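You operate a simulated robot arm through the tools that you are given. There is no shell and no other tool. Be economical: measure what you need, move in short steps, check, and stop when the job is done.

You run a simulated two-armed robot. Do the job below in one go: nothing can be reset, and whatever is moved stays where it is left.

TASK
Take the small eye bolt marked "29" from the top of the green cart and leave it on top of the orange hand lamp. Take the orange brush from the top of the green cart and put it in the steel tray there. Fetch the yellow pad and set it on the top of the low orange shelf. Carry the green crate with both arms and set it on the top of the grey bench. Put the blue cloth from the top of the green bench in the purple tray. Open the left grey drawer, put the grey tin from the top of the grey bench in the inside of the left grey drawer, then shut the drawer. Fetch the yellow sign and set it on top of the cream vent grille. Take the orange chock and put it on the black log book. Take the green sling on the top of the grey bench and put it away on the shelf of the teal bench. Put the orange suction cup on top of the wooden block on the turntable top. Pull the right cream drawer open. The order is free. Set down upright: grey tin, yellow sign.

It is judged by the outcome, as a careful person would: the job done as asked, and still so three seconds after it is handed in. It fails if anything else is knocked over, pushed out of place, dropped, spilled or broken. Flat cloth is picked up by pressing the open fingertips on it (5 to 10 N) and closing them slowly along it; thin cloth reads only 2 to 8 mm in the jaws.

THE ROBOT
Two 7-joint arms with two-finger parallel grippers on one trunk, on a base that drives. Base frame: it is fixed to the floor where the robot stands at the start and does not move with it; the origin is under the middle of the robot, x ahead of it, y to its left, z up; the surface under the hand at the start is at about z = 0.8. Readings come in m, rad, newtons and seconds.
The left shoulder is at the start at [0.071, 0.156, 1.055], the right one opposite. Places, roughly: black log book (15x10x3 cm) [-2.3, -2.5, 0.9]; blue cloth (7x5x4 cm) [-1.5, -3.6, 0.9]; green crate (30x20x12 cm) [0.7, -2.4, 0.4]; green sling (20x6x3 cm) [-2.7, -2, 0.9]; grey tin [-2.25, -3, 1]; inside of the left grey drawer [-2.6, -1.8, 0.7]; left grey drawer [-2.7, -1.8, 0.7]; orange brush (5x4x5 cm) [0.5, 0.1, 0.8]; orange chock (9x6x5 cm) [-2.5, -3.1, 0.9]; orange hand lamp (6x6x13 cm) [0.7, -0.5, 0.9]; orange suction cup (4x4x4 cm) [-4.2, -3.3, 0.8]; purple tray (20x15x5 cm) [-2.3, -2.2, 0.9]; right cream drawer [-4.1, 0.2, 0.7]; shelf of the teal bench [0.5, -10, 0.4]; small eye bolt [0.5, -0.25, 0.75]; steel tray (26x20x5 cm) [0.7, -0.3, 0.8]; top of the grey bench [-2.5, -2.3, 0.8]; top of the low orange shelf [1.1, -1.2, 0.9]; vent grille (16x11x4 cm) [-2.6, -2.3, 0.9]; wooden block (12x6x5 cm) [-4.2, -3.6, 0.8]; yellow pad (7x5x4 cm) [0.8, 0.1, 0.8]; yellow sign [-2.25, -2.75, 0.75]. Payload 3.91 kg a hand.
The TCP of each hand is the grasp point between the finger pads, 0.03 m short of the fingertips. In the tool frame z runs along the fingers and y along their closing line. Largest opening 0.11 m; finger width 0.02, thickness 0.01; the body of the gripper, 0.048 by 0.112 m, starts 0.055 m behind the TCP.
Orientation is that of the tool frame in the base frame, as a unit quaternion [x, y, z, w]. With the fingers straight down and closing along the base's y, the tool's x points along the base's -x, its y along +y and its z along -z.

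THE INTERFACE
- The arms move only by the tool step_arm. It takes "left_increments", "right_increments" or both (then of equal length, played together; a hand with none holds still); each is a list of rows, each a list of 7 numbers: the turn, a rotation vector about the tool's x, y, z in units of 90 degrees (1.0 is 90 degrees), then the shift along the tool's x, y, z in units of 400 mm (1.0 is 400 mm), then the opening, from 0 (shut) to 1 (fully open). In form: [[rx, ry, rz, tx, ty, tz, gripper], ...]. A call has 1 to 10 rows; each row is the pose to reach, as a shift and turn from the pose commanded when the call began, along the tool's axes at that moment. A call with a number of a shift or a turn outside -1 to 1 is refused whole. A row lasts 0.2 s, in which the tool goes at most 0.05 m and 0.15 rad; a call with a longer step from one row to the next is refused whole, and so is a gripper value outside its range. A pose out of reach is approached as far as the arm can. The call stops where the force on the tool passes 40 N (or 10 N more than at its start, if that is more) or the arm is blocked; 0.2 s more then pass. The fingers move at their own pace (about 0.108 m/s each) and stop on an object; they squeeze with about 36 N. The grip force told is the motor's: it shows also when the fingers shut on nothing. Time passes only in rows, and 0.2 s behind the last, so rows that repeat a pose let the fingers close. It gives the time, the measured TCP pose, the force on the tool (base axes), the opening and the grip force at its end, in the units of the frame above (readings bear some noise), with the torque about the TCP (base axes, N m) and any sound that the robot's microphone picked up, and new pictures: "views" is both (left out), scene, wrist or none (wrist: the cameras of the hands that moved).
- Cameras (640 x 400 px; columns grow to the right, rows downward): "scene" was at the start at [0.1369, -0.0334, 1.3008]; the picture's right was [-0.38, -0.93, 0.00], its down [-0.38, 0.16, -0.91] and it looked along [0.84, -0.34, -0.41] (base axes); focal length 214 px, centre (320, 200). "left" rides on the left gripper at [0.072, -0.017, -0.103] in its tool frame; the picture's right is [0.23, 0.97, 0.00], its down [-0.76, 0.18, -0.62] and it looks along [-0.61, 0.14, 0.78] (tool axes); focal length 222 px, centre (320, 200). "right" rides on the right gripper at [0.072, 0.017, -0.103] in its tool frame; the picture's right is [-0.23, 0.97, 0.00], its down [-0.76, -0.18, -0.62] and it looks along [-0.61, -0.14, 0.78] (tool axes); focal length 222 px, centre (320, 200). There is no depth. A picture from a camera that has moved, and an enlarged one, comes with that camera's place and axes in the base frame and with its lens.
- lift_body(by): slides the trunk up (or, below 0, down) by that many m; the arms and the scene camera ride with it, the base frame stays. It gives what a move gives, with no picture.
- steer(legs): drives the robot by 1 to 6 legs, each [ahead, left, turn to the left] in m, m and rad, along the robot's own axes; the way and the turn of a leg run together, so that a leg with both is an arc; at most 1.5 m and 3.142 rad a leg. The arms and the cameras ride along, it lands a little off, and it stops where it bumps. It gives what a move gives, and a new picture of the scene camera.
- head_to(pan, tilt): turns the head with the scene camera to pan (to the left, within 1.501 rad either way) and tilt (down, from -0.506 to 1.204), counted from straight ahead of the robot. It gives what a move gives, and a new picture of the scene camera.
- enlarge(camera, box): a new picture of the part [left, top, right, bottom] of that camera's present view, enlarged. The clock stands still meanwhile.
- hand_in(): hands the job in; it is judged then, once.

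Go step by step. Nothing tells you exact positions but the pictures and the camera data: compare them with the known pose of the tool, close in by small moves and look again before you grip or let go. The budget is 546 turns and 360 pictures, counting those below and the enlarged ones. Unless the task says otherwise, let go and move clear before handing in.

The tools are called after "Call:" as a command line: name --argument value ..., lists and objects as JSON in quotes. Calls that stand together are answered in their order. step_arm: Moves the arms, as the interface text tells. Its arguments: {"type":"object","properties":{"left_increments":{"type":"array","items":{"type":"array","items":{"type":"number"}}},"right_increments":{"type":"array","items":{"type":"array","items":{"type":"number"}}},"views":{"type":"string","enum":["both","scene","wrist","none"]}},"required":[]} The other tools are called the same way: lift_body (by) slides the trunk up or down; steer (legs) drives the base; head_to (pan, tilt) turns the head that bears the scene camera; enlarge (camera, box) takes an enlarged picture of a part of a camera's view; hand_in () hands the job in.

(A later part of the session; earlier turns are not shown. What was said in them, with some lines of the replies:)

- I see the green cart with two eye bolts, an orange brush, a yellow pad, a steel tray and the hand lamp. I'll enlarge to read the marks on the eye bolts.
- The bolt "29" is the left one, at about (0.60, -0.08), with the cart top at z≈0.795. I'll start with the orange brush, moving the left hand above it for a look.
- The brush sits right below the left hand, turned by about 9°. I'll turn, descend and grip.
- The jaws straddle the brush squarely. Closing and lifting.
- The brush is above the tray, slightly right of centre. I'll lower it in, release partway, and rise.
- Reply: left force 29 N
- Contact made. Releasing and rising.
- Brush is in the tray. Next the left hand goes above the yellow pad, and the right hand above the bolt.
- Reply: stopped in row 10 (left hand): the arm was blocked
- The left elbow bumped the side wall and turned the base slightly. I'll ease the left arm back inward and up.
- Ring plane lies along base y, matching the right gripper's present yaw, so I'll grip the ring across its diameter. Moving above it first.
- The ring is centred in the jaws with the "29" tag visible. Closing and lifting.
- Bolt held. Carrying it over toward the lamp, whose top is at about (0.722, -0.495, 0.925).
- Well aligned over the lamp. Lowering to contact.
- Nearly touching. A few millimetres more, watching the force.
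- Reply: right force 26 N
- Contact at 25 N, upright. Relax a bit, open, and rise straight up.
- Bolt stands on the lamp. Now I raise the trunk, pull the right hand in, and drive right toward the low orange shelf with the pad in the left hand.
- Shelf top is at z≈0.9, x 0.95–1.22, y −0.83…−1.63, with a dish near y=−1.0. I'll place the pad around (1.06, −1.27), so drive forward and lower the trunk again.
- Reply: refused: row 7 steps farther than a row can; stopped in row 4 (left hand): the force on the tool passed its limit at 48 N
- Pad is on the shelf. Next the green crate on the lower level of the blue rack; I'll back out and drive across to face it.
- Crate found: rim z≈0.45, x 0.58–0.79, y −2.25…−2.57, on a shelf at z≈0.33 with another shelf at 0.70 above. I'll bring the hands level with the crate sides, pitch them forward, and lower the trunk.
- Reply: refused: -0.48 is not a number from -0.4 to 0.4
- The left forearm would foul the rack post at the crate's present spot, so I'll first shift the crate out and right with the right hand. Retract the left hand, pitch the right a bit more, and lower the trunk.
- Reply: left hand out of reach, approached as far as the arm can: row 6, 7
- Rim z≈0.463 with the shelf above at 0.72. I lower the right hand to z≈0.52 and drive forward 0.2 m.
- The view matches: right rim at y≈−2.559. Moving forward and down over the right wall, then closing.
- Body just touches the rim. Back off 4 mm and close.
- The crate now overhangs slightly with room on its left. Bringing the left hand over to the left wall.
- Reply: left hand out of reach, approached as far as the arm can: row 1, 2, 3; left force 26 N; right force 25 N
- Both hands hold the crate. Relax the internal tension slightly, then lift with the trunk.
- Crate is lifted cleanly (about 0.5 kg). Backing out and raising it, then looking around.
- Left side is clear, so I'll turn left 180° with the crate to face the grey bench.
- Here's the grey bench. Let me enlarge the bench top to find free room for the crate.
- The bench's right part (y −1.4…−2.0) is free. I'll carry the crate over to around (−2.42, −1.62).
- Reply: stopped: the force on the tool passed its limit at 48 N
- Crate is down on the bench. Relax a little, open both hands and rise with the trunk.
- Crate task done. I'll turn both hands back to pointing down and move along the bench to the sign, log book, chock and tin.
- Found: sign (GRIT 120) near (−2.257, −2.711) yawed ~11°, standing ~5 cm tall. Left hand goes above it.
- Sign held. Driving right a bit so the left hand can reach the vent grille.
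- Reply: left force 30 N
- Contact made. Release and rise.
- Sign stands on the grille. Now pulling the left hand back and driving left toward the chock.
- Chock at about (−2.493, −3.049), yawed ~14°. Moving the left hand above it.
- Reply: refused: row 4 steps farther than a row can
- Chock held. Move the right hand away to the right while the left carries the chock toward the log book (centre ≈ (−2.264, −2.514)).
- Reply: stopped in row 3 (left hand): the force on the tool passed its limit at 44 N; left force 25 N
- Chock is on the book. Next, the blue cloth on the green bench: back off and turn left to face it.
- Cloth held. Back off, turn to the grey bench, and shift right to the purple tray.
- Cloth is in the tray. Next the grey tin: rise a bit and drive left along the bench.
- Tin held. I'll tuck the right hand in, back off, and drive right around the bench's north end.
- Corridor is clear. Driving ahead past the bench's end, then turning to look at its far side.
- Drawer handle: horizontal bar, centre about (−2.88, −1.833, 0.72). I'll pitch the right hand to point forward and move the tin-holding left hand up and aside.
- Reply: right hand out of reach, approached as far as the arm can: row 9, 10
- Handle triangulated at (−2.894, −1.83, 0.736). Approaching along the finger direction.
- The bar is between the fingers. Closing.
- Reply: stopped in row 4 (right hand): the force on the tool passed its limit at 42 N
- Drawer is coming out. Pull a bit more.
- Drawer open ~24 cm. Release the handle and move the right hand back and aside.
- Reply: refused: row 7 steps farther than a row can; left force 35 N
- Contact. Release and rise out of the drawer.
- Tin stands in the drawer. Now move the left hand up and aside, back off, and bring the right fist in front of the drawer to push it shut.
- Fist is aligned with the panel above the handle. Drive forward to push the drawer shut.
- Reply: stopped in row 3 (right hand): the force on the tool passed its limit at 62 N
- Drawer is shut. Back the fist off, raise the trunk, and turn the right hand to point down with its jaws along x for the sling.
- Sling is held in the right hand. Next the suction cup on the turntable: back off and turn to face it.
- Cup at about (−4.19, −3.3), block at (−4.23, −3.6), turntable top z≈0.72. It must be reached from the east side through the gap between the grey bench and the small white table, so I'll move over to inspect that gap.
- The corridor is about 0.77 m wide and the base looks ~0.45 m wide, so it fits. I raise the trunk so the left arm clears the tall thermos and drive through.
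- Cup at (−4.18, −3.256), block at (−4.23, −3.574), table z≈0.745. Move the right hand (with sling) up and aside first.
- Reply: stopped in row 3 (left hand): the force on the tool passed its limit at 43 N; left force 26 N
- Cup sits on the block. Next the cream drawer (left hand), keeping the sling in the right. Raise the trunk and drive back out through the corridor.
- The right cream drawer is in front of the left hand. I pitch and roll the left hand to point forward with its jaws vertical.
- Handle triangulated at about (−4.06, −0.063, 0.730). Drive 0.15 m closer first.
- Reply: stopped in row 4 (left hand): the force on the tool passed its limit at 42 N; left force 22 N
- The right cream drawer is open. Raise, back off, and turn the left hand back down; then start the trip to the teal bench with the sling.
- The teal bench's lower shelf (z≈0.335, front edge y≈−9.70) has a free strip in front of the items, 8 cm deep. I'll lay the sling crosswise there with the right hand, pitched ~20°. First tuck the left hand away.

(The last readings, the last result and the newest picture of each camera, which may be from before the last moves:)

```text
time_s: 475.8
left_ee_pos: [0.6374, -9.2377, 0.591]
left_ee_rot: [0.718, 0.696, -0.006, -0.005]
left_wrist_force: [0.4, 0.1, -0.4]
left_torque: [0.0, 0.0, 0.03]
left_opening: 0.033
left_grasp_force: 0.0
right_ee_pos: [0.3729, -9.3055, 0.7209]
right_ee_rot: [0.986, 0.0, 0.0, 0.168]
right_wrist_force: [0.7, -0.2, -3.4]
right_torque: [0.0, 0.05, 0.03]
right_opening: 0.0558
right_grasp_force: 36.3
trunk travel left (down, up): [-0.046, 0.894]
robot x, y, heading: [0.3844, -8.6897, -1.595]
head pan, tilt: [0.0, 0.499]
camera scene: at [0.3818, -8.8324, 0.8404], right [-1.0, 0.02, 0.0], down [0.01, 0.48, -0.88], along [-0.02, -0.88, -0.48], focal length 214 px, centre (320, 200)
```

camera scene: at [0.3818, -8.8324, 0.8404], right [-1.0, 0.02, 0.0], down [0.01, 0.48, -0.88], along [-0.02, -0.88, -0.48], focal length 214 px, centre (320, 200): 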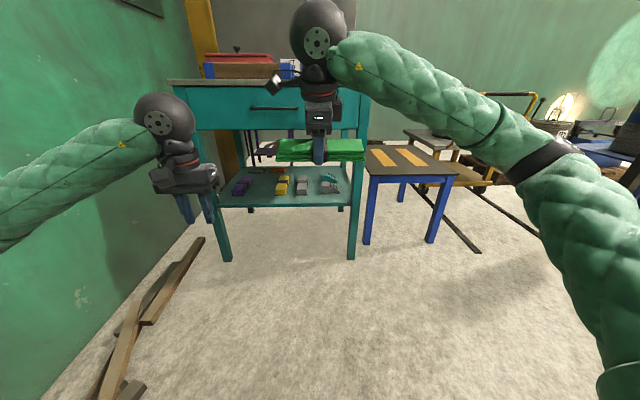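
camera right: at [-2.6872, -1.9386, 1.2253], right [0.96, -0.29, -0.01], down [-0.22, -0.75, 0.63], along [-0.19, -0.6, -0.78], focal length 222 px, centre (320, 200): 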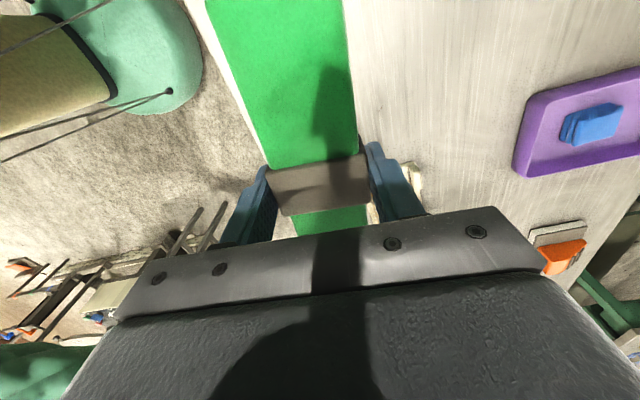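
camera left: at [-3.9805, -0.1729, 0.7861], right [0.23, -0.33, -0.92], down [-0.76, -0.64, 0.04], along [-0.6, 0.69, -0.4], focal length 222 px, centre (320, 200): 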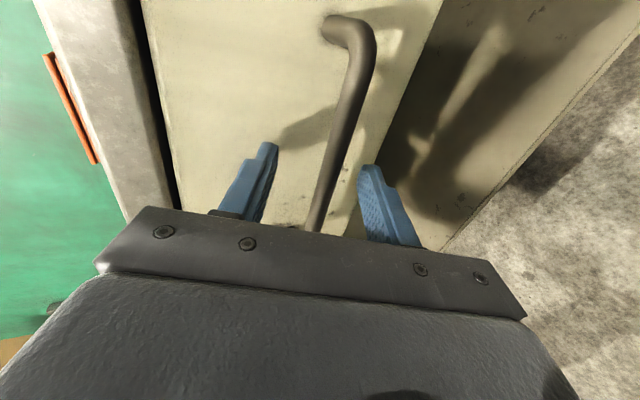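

Call:
step_arm --right_increments '[[0, 0, 0, 0, -0.036, 0.1, 0], [0, 0, 0, 0, -0.072, 0.2, 0], [0, 0, 0, 0, -0.108, 0.305, 0], [0, 0, 0, 0, -0.144, 0.41, 0], [0, 0, 0, 0, -0.18, 0.51, 0], [0, 0, 0, 0, -0.216, 0.61, 0], [0, 0, 0, 0, -0.25, 0.7075, 0]]' --views "both"

Call:
enlarge --camera "scene" --box '[190, 100, 390, 270]'

```text
time_s: 477.4
left_ee_pos: [0.6366, -9.2388, 0.5918]
left_ee_rot: [0.719, 0.695, -0.006, -0.006]
left_wrist_force: [-0.1, 0.4, 0.8]
left_torque: [0.0, -0.02, 0.0]
left_opening: 0.0327
left_grasp_force: 0.1
right_ee_pos: [0.3737, -9.3041, 0.4211]
right_ee_rot: [0.986, 0.001, 0.001, 0.169]
right_wrist_force: [-0.1, 0.1, -3.0]
right_torque: [0.04, 0.0, 0.01]
right_opening: 0.0556
right_grasp_force: 36.4
trunk travel left (down, up): [-0.046, 0.894]
robot x, y, heading: [0.3821, -8.6903, -1.596]
head pan, tilt: [0.0, 0.499]
camera scene: at [0.3818, -8.8323, 0.8405], right [-1.0, 0.02, 0.0], down [0.01, 0.48, -0.88], along [-0.02, -0.88, -0.48], focal length 214 px, centre (320, 200)
camera right: at [0.4466, -9.2854, 0.525], right [-0.23, -0.92, 0.32], down [-0.76, 0.37, 0.53], along [-0.61, -0.13, -0.79], focal length 222 px, centre (320, 200)
```

scene: 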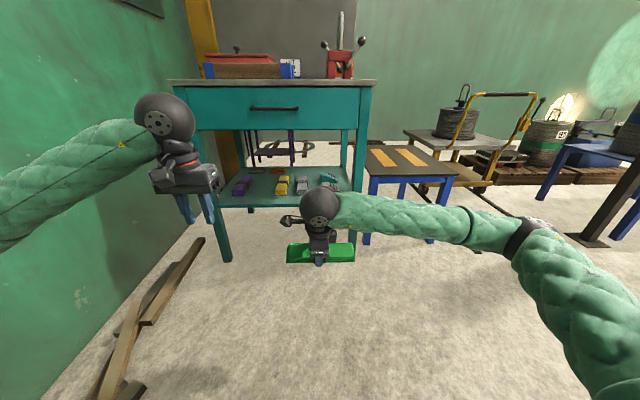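
right: 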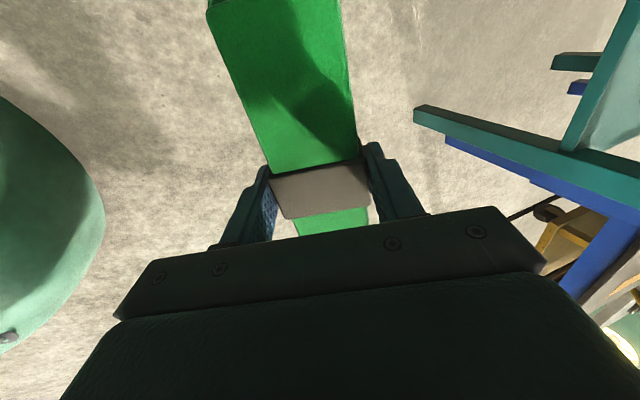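

```text
2.35 times, centred on (290, 185) of scene
camera zoom: at [0.3818, -8.8323, 0.8405], right [-1.0, 0.02, 0.0], down [0.01, 0.48, -0.88], along [-0.02, -0.88, -0.48], focal length 505 px, centre (391, 235)
```

zoom: 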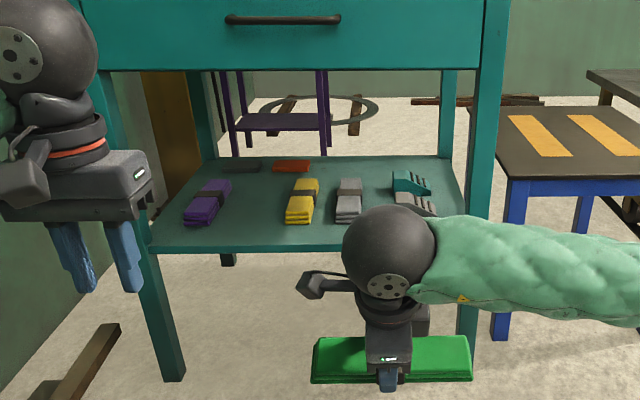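

Call:
steer --legs '[[0.13, 0, 0.02]]'

Call:
enlarge --camera "scene" --box '[190, 100, 390, 270]'

```text
time_s: 478.7
left_ee_pos: [0.6458, -9.363, 0.5908]
left_ee_rot: [0.711, 0.703, -0.005, -0.005]
left_wrist_force: [0.2, -1.1, -0.5]
left_torque: [0.02, -0.02, 0.0]
left_opening: 0.0328
left_grasp_force: 0.1
right_ee_pos: [0.3821, -9.4332, 0.4201]
right_ee_rot: [0.986, 0.01, 0.002, 0.168]
right_wrist_force: [0.9, 0.0, -4.1]
right_torque: [0.01, -0.02, 0.01]
right_opening: 0.0557
right_grasp_force: 36.0
trunk travel left (down, up): [-0.046, 0.894]
robot x, y, heading: [0.3814, -8.8213, -1.577]
head pan, tilt: [0.0, 0.499]
camera scene: at [0.3824, -8.9618, 0.8404], right [-1.0, 0.01, 0.0], down [0.0, 0.48, -0.88], along [-0.01, -0.88, -0.48], focal length 214 px, centre (320, 200)
```

scene: 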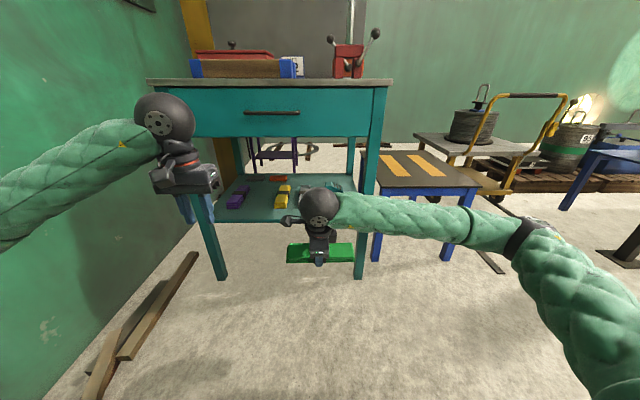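

```text
2.35 times, centred on (290, 185) of scene
camera zoom: at [0.3824, -8.9618, 0.8404], right [-1.0, 0.01, 0.0], down [0.0, 0.48, -0.88], along [-0.01, -0.88, -0.48], focal length 505 px, centre (391, 235)
```

zoom: 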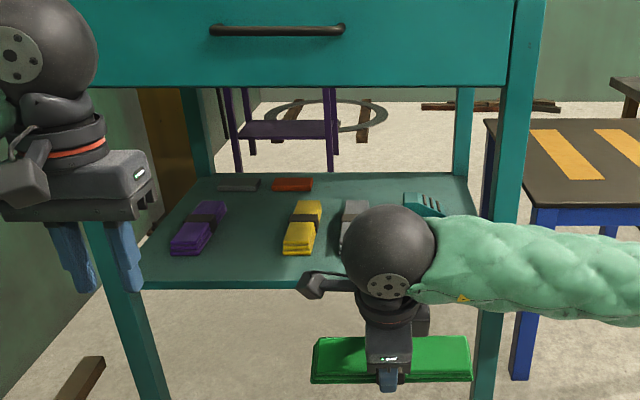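

Call:
step_arm --right_increments '[[0, 0, 0, 0, 0.1, 0.033, 0], [0, 0, 0, 0, 0.2, 0.067, 0], [0, 0, 0, 0, 0.3, 0.1, 0], [0, 0, 0, 0, 0.4, 0.134, 0], [0, 0, 0, 0, 0.5, 0.167, 0], [0, 0, 0, 0, 0.6, 0.2, 0]]' --views "both"

```text
time_s: 480.1
left_ee_pos: [0.6454, -9.363, 0.5917]
left_ee_rot: [0.712, 0.702, -0.005, -0.006]
left_wrist_force: [-0.4, -0.9, 0.4]
left_torque: [0.02, 0.02, -0.01]
left_opening: 0.0332
left_grasp_force: 0.0
right_ee_pos: [0.386, -9.6857, 0.4251]
right_ee_rot: [0.986, 0.01, 0.002, 0.169]
right_wrist_force: [0.7, -0.2, -3.7]
right_torque: [0.02, -0.01, -0.02]
right_opening: 0.0558
right_grasp_force: 35.6
trunk travel left (down, up): [-0.046, 0.894]
robot x, y, heading: [0.3822, -8.8226, -1.574]
head pan, tilt: [0.0, 0.499]
camera scene: at [0.3823, -8.9619, 0.8404], right [-1.0, 0.01, 0.0], down [0.0, 0.48, -0.88], along [-0.01, -0.88, -0.48], focal length 214 px, centre (320, 200)
camera right: at [0.4601, -9.6664, 0.5288], right [-0.21, -0.92, 0.32], down [-0.77, 0.36, 0.53], along [-0.6, -0.14, -0.79], focal length 222 px, centre (320, 200)
```

scene: 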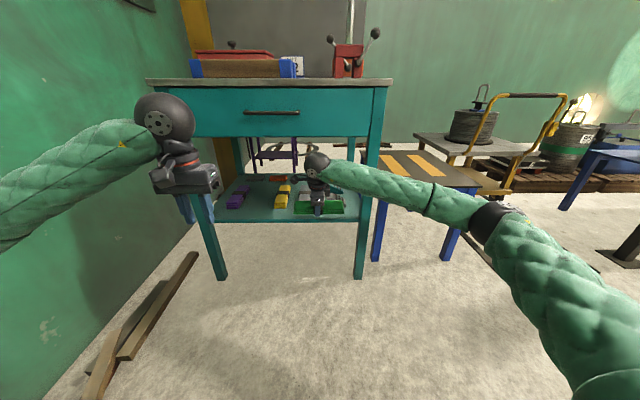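
right: 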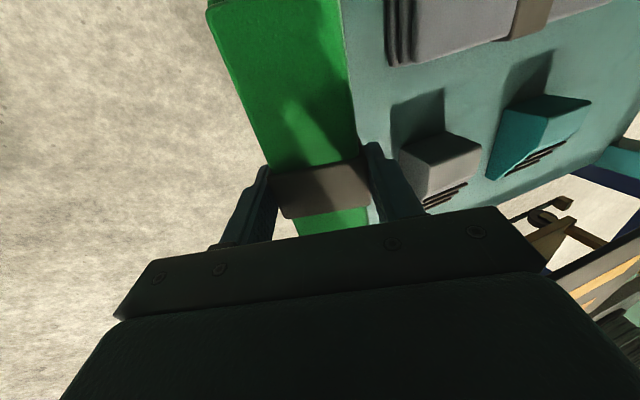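

Call:
step_arm --right_increments '[[0, 0, 0, 0.01, 0.045, 0.016, 0], [0, 0, 0, 0.01, 0.09, 0.032, 0]]' --views "both"

Call:
enlarge --camera "scene" --box '[230, 130, 390, 230]'

```text
time_s: 480.7
left_ee_pos: [0.6453, -9.3635, 0.5917]
left_ee_rot: [0.712, 0.702, -0.006, -0.006]
left_wrist_force: [0.2, 1.0, -0.9]
left_torque: [0.03, -0.01, -0.02]
left_opening: 0.0331
left_grasp_force: 0.0
right_ee_pos: [0.3917, -9.7242, 0.4231]
right_ee_rot: [0.986, 0.01, 0.002, 0.169]
right_wrist_force: [0.4, -0.4, -2.5]
right_torque: [0.03, -0.01, 0.0]
right_opening: 0.056
right_grasp_force: 35.7
trunk travel left (down, up): [-0.046, 0.894]
robot x, y, heading: [0.386, -8.8209, -1.575]
head pan, tilt: [0.0, 0.499]
camera scene: at [0.3824, -8.962, 0.8404], right [-1.0, 0.01, 0.0], down [0.0, 0.48, -0.88], along [-0.01, -0.88, -0.48], focal length 214 px, centre (320, 200)
camera right: at [0.4646, -9.7045, 0.5283], right [-0.21, -0.92, 0.32], down [-0.77, 0.36, 0.53], along [-0.6, -0.14, -0.79], focal length 222 px, centre (320, 200)
```

scene: 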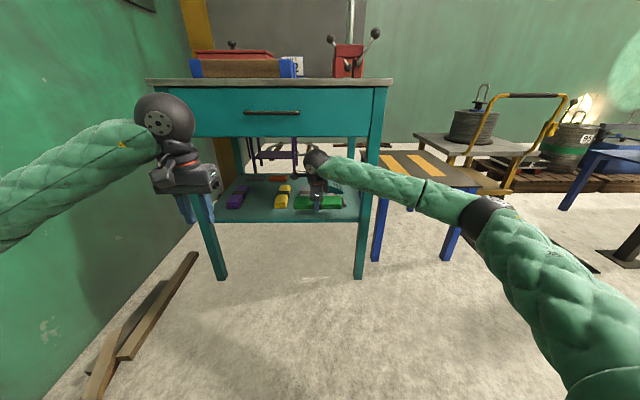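
right: 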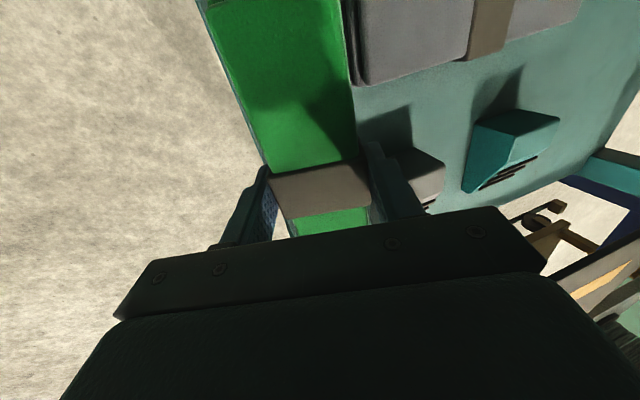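

```text
4.00 times, centred on (310, 180) of scene
camera zoom: at [0.3824, -8.962, 0.8404], right [-1.0, 0.01, 0.0], down [0.0, 0.48, -0.88], along [-0.01, -0.88, -0.48], focal length 858 px, centre (360, 280)
```

zoom: 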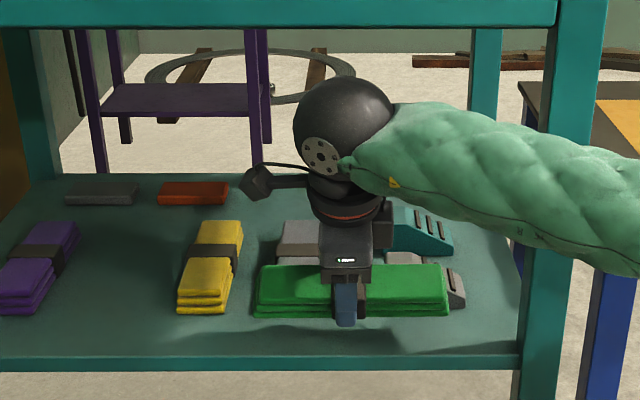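

Call:
step_arm --right_increments '[[0.06, 0, 0, 0, 0.028, 0.01, 0], [0.13, 0, 0, 0, 0.02, 0.03, 0], [0.13, 0, 0, 0, 0.013, 0.05, 0], [0.13, 0, 0, 0, 0.007, 0.065, 0], [0.13, 0, 0, 0, 0.003, 0.08, 0], [0.13, 0, 0, 0, 0.0, 0.095, 0]]' --views "both"

```text
time_s: 482.1
left_ee_pos: [0.6453, -9.363, 0.5915]
left_ee_rot: [0.712, 0.702, -0.005, -0.007]
left_wrist_force: [-0.1, 0.2, -0.5]
left_torque: [0.01, 0.0, 0.03]
left_opening: 0.033
left_grasp_force: 0.1
right_ee_pos: [0.3919, -9.7374, 0.3886]
right_ee_rot: [0.998, 0.01, 0.0, 0.068]
right_wrist_force: [0.5, 0.1, -3.7]
right_torque: [0.02, -0.01, -0.01]
right_opening: 0.0557
right_grasp_force: 36.3
trunk travel left (down, up): [-0.046, 0.894]
robot x, y, heading: [0.3783, -8.8224, -1.576]
head pan, tilt: [0.0, 0.499]
camera scene: at [0.3825, -8.962, 0.8404], right [-1.0, 0.01, 0.0], down [0.0, 0.48, -0.88], along [-0.01, -0.88, -0.48], focal length 214 px, centre (320, 200)
camera right: at [0.4653, -9.7391, 0.4943], right [-0.21, -0.97, 0.13], down [-0.77, 0.24, 0.59], along [-0.61, 0.02, -0.79], focal length 222 px, centre (320, 200)
```

scene: 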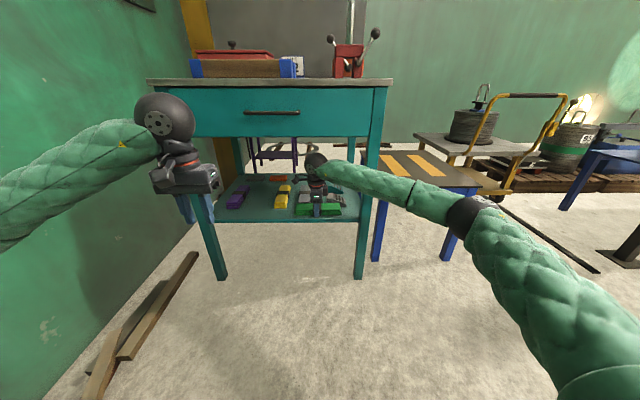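
right: 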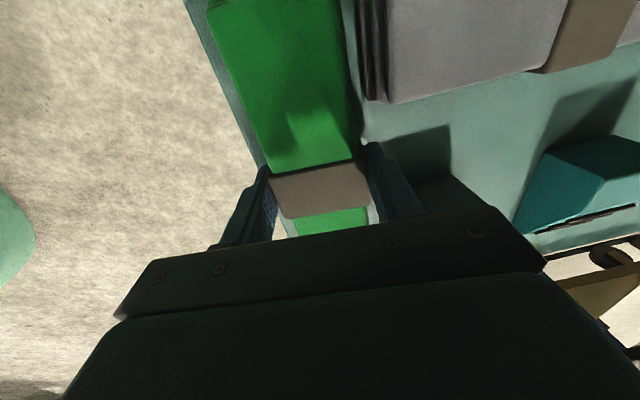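

Call:
step_arm --right_increments '[[0, 0, 0, 0, -0.002, 0.012, 0], [0, 0, 0, 0, -0.004, 0.024, 0], [0, 0, 0, 0, -0.006, 0.036, 0], [0, 0, 0, 0, -0.008, 0.048, 0]]' --views "none"

```text
time_s: 482.9
left_ee_pos: [0.6455, -9.3613, 0.5932]
left_ee_rot: [0.712, 0.702, -0.006, -0.004]
left_wrist_force: [-0.5, 0.2, 0.1]
left_torque: [0.0, 0.01, 0.0]
left_opening: 0.0334
left_grasp_force: 0.1
right_ee_pos: [0.3909, -9.7373, 0.3841]
right_ee_rot: [0.997, 0.011, 0.003, 0.07]
right_wrist_force: [-4.4, 14.5, 21.3]
right_torque: [1.28, 0.96, -0.22]
right_opening: 0.0556
right_grasp_force: 36.3
trunk travel left (down, up): [-0.046, 0.894]
robot x, y, heading: [0.3803, -8.8211, -1.579]
head pan, tilt: [0.0, 0.499]
stopped in row 3 (right hand): the force on the tool passed its limit at 46 N (the readings are from after the stop); the commanded pose is now the measured one
```

Call:
step_arm --right_increments '[[0, 0, 0, 0, 0.0, -0.007, 0], [0, 0, 0, 0, 0.0, -0.007, 0.58], [0, 0, 0, 0, 0.0, -0.007, 0.64], [0, 0, 0, 0, 0.0, -0.007, 0.64], [-0.04, 0, 0, 0, 0.004, -0.03, 0.64], [-0.09, 0, 0, 0, 0.009, -0.06, 0.64], [-0.13, 0, 0, 0, 0.014, -0.1, 0.64]]' --views "both"

```text
time_s: 484.5
left_ee_pos: [0.6447, -9.363, 0.5913]
left_ee_rot: [0.712, 0.702, -0.006, -0.006]
left_wrist_force: [-0.1, 0.9, 0.7]
left_torque: [-0.01, 0.0, 0.01]
left_opening: 0.0329
left_grasp_force: 0.1
right_ee_pos: [0.3933, -9.7371, 0.4206]
right_ee_rot: [0.985, 0.01, 0.002, 0.171]
right_wrist_force: [0.1, 0.0, 0.3]
right_torque: [0.0, 0.02, -0.02]
right_opening: 0.0705
right_grasp_force: 0.1
trunk travel left (down, up): [-0.046, 0.894]
robot x, y, heading: [0.3806, -8.8227, -1.575]
head pan, tilt: [0.0, 0.499]
camera scene: at [0.3823, -8.9616, 0.8405], right [-1.0, 0.01, 0.0], down [0.0, 0.48, -0.88], along [-0.01, -0.88, -0.48], focal length 214 px, centre (320, 200)
camera right: at [0.4648, -9.7173, 0.5254], right [-0.21, -0.92, 0.33], down [-0.77, 0.36, 0.53], along [-0.6, -0.14, -0.79], focal length 222 px, centre (320, 200)
```

scene: 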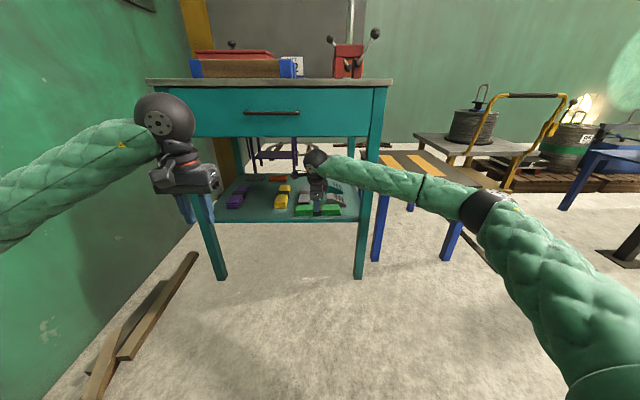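
right: 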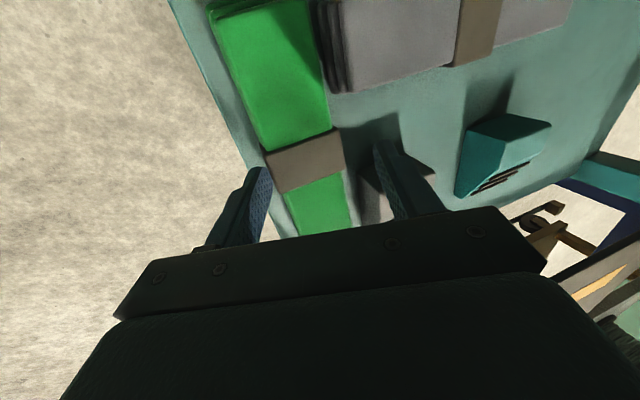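

The sling lies on the shelf. Retracting the hand carefully backward.

Call:
step_arm --right_increments '[[0, 0, 0, 0, 0.006, -0.016, 0.64], [0, 0, 0, 0, -0.03, -0.03, 0.64], [0, 0, 0, 0, -0.1, -0.055, 0.64], [0, 0, 0, 0, -0.2, -0.09, 0.64], [0, 0, 0, 0, -0.3, -0.125, 0.64], [0, 0, 0, 0, -0.4, -0.16, 0.64], [0, 0, 0, 0, -0.5, -0.195, 0.64]]' --views "scene"

Call:
enlarge --camera "scene" --box '[210, 150, 390, 240]'

```text
time_s: 486.1
left_ee_pos: [0.6465, -9.362, 0.5918]
left_ee_rot: [0.713, 0.701, -0.005, -0.005]
left_wrist_force: [0.8, 0.2, -0.2]
left_torque: [0.0, 0.01, 0.01]
left_opening: 0.0328
left_grasp_force: 0.1
right_ee_pos: [0.3855, -9.5241, 0.427]
right_ee_rot: [0.985, 0.009, 0.004, 0.17]
right_wrist_force: [0.1, -0.1, 0.2]
right_torque: [0.01, 0.0, 0.0]
right_opening: 0.0704
right_grasp_force: 0.0
trunk travel left (down, up): [-0.046, 0.894]
robot x, y, heading: [0.3814, -8.8239, -1.579]
head pan, tilt: [0.0, 0.499]
camera scene: at [0.3823, -8.9618, 0.8405], right [-1.0, 0.01, 0.0], down [0.0, 0.48, -0.88], along [-0.01, -0.88, -0.48], focal length 214 px, centre (320, 200)
```

scene: 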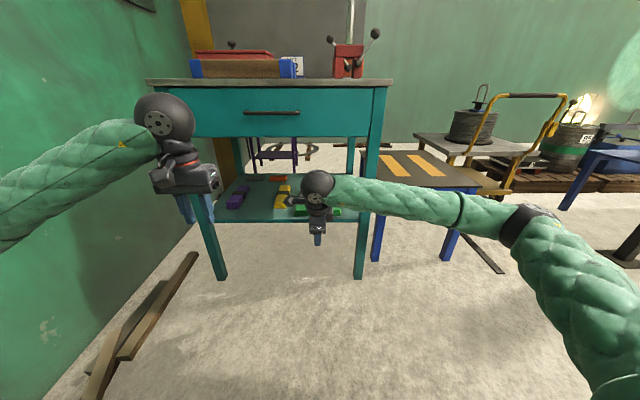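

```text
3.56 times, centred on (300, 195) of scene
camera zoom: at [0.3823, -8.9618, 0.8405], right [-1.0, 0.01, 0.0], down [0.0, 0.48, -0.88], along [-0.01, -0.88, -0.48], focal length 763 px, centre (391, 218)
```

zoom: 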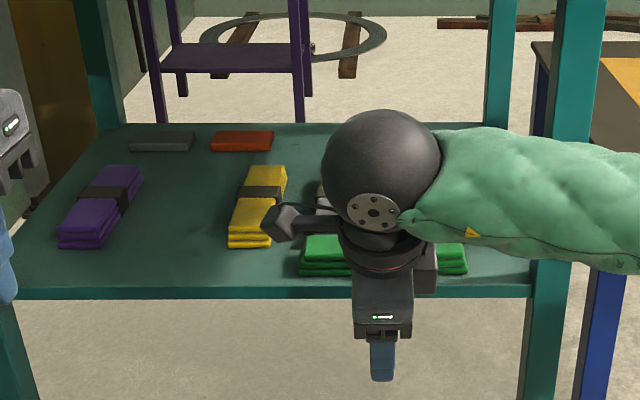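

Call:
steer --legs '[[-0.35, 0, 0]]'

Call:
enlarge --camera "scene" --box '[230, 140, 370, 240]'

```text
time_s: 487.9
left_ee_pos: [0.6613, -9.1538, 0.5911]
left_ee_rot: [0.706, 0.708, -0.006, -0.006]
left_wrist_force: [-0.9, 0.9, 0.2]
left_torque: [0.01, -0.02, -0.02]
left_opening: 0.0331
left_grasp_force: 0.1
right_ee_pos: [0.405, -9.3217, 0.4289]
right_ee_rot: [0.985, 0.018, 0.005, 0.171]
right_wrist_force: [0.6, -0.4, -0.5]
right_torque: [-0.03, -0.01, 0.0]
right_opening: 0.0705
right_grasp_force: 0.2
trunk travel left (down, up): [-0.046, 0.894]
robot x, y, heading: [0.3884, -8.6181, -1.565]
head pan, tilt: [0.0, 0.499]
stopped in leg 1: the robot was blocked; the commanded pose is now the measured one
camera scene: at [0.3926, -8.7581, 0.8405], right [-1.0, -0.01, 0.0], down [-0.01, 0.48, -0.88], along [0.01, -0.88, -0.48], focal length 214 px, centre (320, 200)
```

scene: 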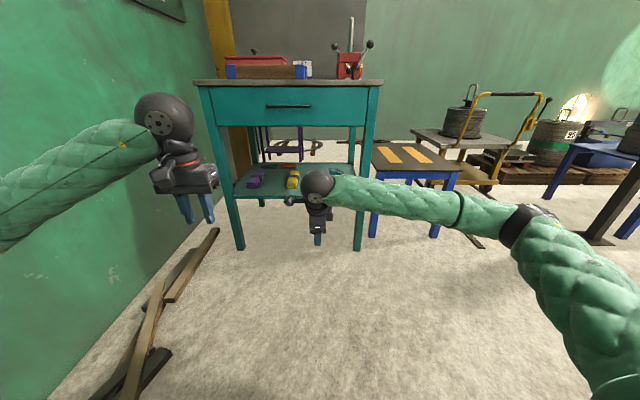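

```text
4.00 times, centred on (300, 190) of scene
camera zoom: at [0.3926, -8.7581, 0.8405], right [-1.0, -0.01, 0.0], down [-0.01, 0.48, -0.88], along [0.01, -0.88, -0.48], focal length 858 px, centre (400, 240)
```

zoom: 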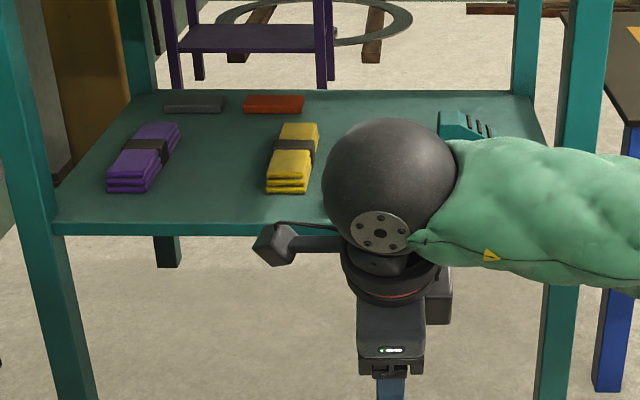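

Backing was blocked by something behind. Ease forward and look at the left-rear.

Call:
steer --legs '[[0.08, 0, -0.006]]'

Call:
head_to --pan 1.5 --tilt 0.2

```text
time_s: 488.9
left_ee_pos: [0.6595, -9.2371, 0.5918]
left_ee_rot: [0.708, 0.706, -0.006, -0.006]
left_wrist_force: [0.1, 0.0, -0.9]
left_torque: [-0.06, 0.0, 0.0]
left_opening: 0.0331
left_grasp_force: 0.1
right_ee_pos: [0.4024, -9.4024, 0.4279]
right_ee_rot: [0.985, 0.015, 0.004, 0.171]
right_wrist_force: [-0.4, -0.5, -0.6]
right_torque: [0.0, 0.03, -0.02]
right_opening: 0.0704
right_grasp_force: 0.0
trunk travel left (down, up): [-0.046, 0.894]
robot x, y, heading: [0.3899, -8.6988, -1.565]
head pan, tilt: [0.0, 0.499]
camera scene: at [0.3923, -8.8386, 0.8405], right [-1.0, 0.0, 0.0], down [0.0, 0.48, -0.88], along [0.0, -0.88, -0.48], focal length 214 px, centre (320, 200)
```

scene: 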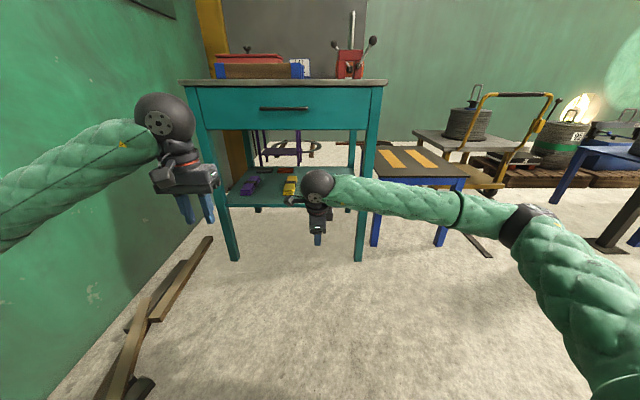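

```text
time_s: 490.5
left_ee_pos: [0.6593, -9.236, 0.5919]
left_ee_rot: [0.708, 0.706, -0.005, -0.006]
left_wrist_force: [-0.7, 0.3, 0.2]
left_torque: [-0.01, 0.03, 0.0]
left_opening: 0.0326
left_grasp_force: 0.1
right_ee_pos: [0.4016, -9.4026, 0.4281]
right_ee_rot: [0.985, 0.015, 0.003, 0.171]
right_wrist_force: [-0.2, 0.6, -0.3]
right_torque: [-0.02, 0.0, 0.0]
right_opening: 0.0702
right_grasp_force: 0.0
trunk travel left (down, up): [-0.046, 0.894]
robot x, y, heading: [0.39, -8.6992, -1.567]
head pan, tilt: [1.499, 0.201]
camera scene: at [0.4848, -8.754, 0.8682], right [-0.07, -1.0, 0.0], down [-0.2, 0.01, -0.98], along [0.98, -0.07, -0.2], focal length 214 px, centre (320, 200)
```

scene: 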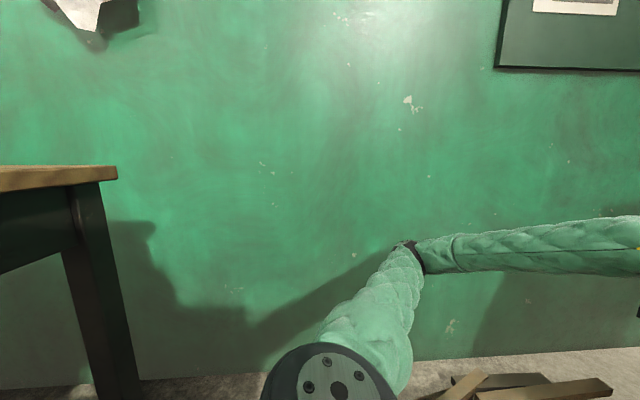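

Call:
lift_body --by 0.4

Call:
head_to --pan 0 --tilt 0.7

Call:
enlarge --camera "scene" --box '[210, 120, 400, 240]'

```text
time_s: 494.3
left_ee_pos: [0.6592, -9.2377, 0.993]
left_ee_rot: [0.708, 0.706, -0.006, -0.007]
left_wrist_force: [-0.2, 0.8, 0.0]
left_torque: [0.0, 0.02, 0.01]
left_opening: 0.0331
left_grasp_force: 0.1
right_ee_pos: [0.4015, -9.4023, 0.8275]
right_ee_rot: [0.985, 0.015, 0.004, 0.172]
right_wrist_force: [0.3, -0.6, 0.1]
right_torque: [-0.02, -0.02, 0.02]
right_opening: 0.0703
right_grasp_force: 0.0
trunk travel left (down, up): [-0.446, 0.494]
robot x, y, heading: [0.3907, -8.6986, -1.566]
head pan, tilt: [1.499, 0.201]
```

```text
time_s: 495.9
left_ee_pos: [0.6584, -9.2367, 0.9915]
left_ee_rot: [0.709, 0.705, -0.006, -0.006]
left_wrist_force: [0.4, 0.7, -0.1]
left_torque: [0.0, 0.01, 0.01]
left_opening: 0.033
left_grasp_force: 0.1
right_ee_pos: [0.4033, -9.4023, 0.8274]
right_ee_rot: [0.985, 0.014, 0.003, 0.171]
right_wrist_force: [-0.1, -0.2, -0.2]
right_torque: [-0.04, 0.0, 0.01]
right_opening: 0.0702
right_grasp_force: 0.0
trunk travel left (down, up): [-0.446, 0.494]
robot x, y, heading: [0.3944, -8.6997, -1.569]
head pan, tilt: [0.0, 0.7]
camera scene: at [0.3924, -8.8329, 1.2228], right [-1.0, -0.01, 0.0], down [0.0, 0.64, -0.76], along [0.0, -0.76, -0.64], focal length 214 px, centre (320, 200)
```

scene: 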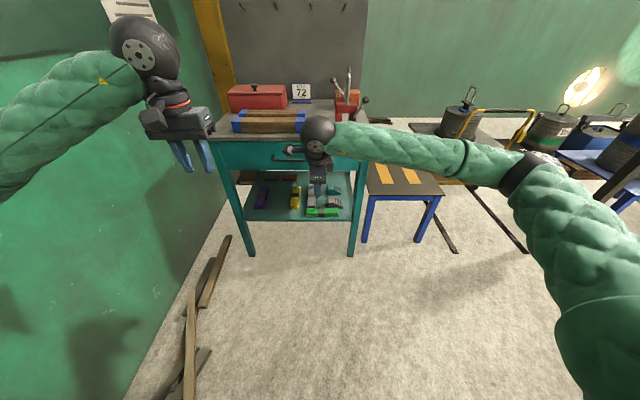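

```text
3.33 times, centred on (305, 180) of scene
camera zoom: at [0.3924, -8.8329, 1.2228], right [-1.0, -0.01, 0.0], down [0.0, 0.64, -0.76], along [0.0, -0.76, -0.64], focal length 715 px, centre (370, 267)
```

zoom: 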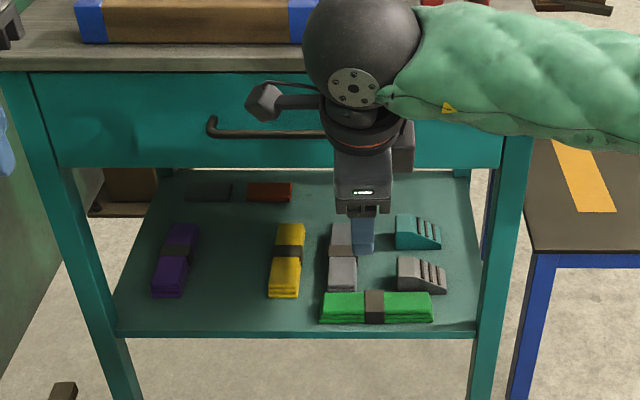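

The sling lies flat on the teal bench's shelf, clear of its neighbours. All eleven parts of the job are done and both hands are empty and clear, so I'm handing in.

Call:
hand_in

```text
The job is handed in.
```

I finished all eleven parts of the job and handed it in, with both hands empty and clear. Three small contacts along the way:
- The vent grille slid about 1.5 cm when I released the sign onto it; the sign still stands upright.
- The left elbow bumped the side wall early on, turning the base slightly.
- The robot bumped lightly while backing away from the teal bench, probably against the brown table. I saw nothing knocked over or moved out of place.
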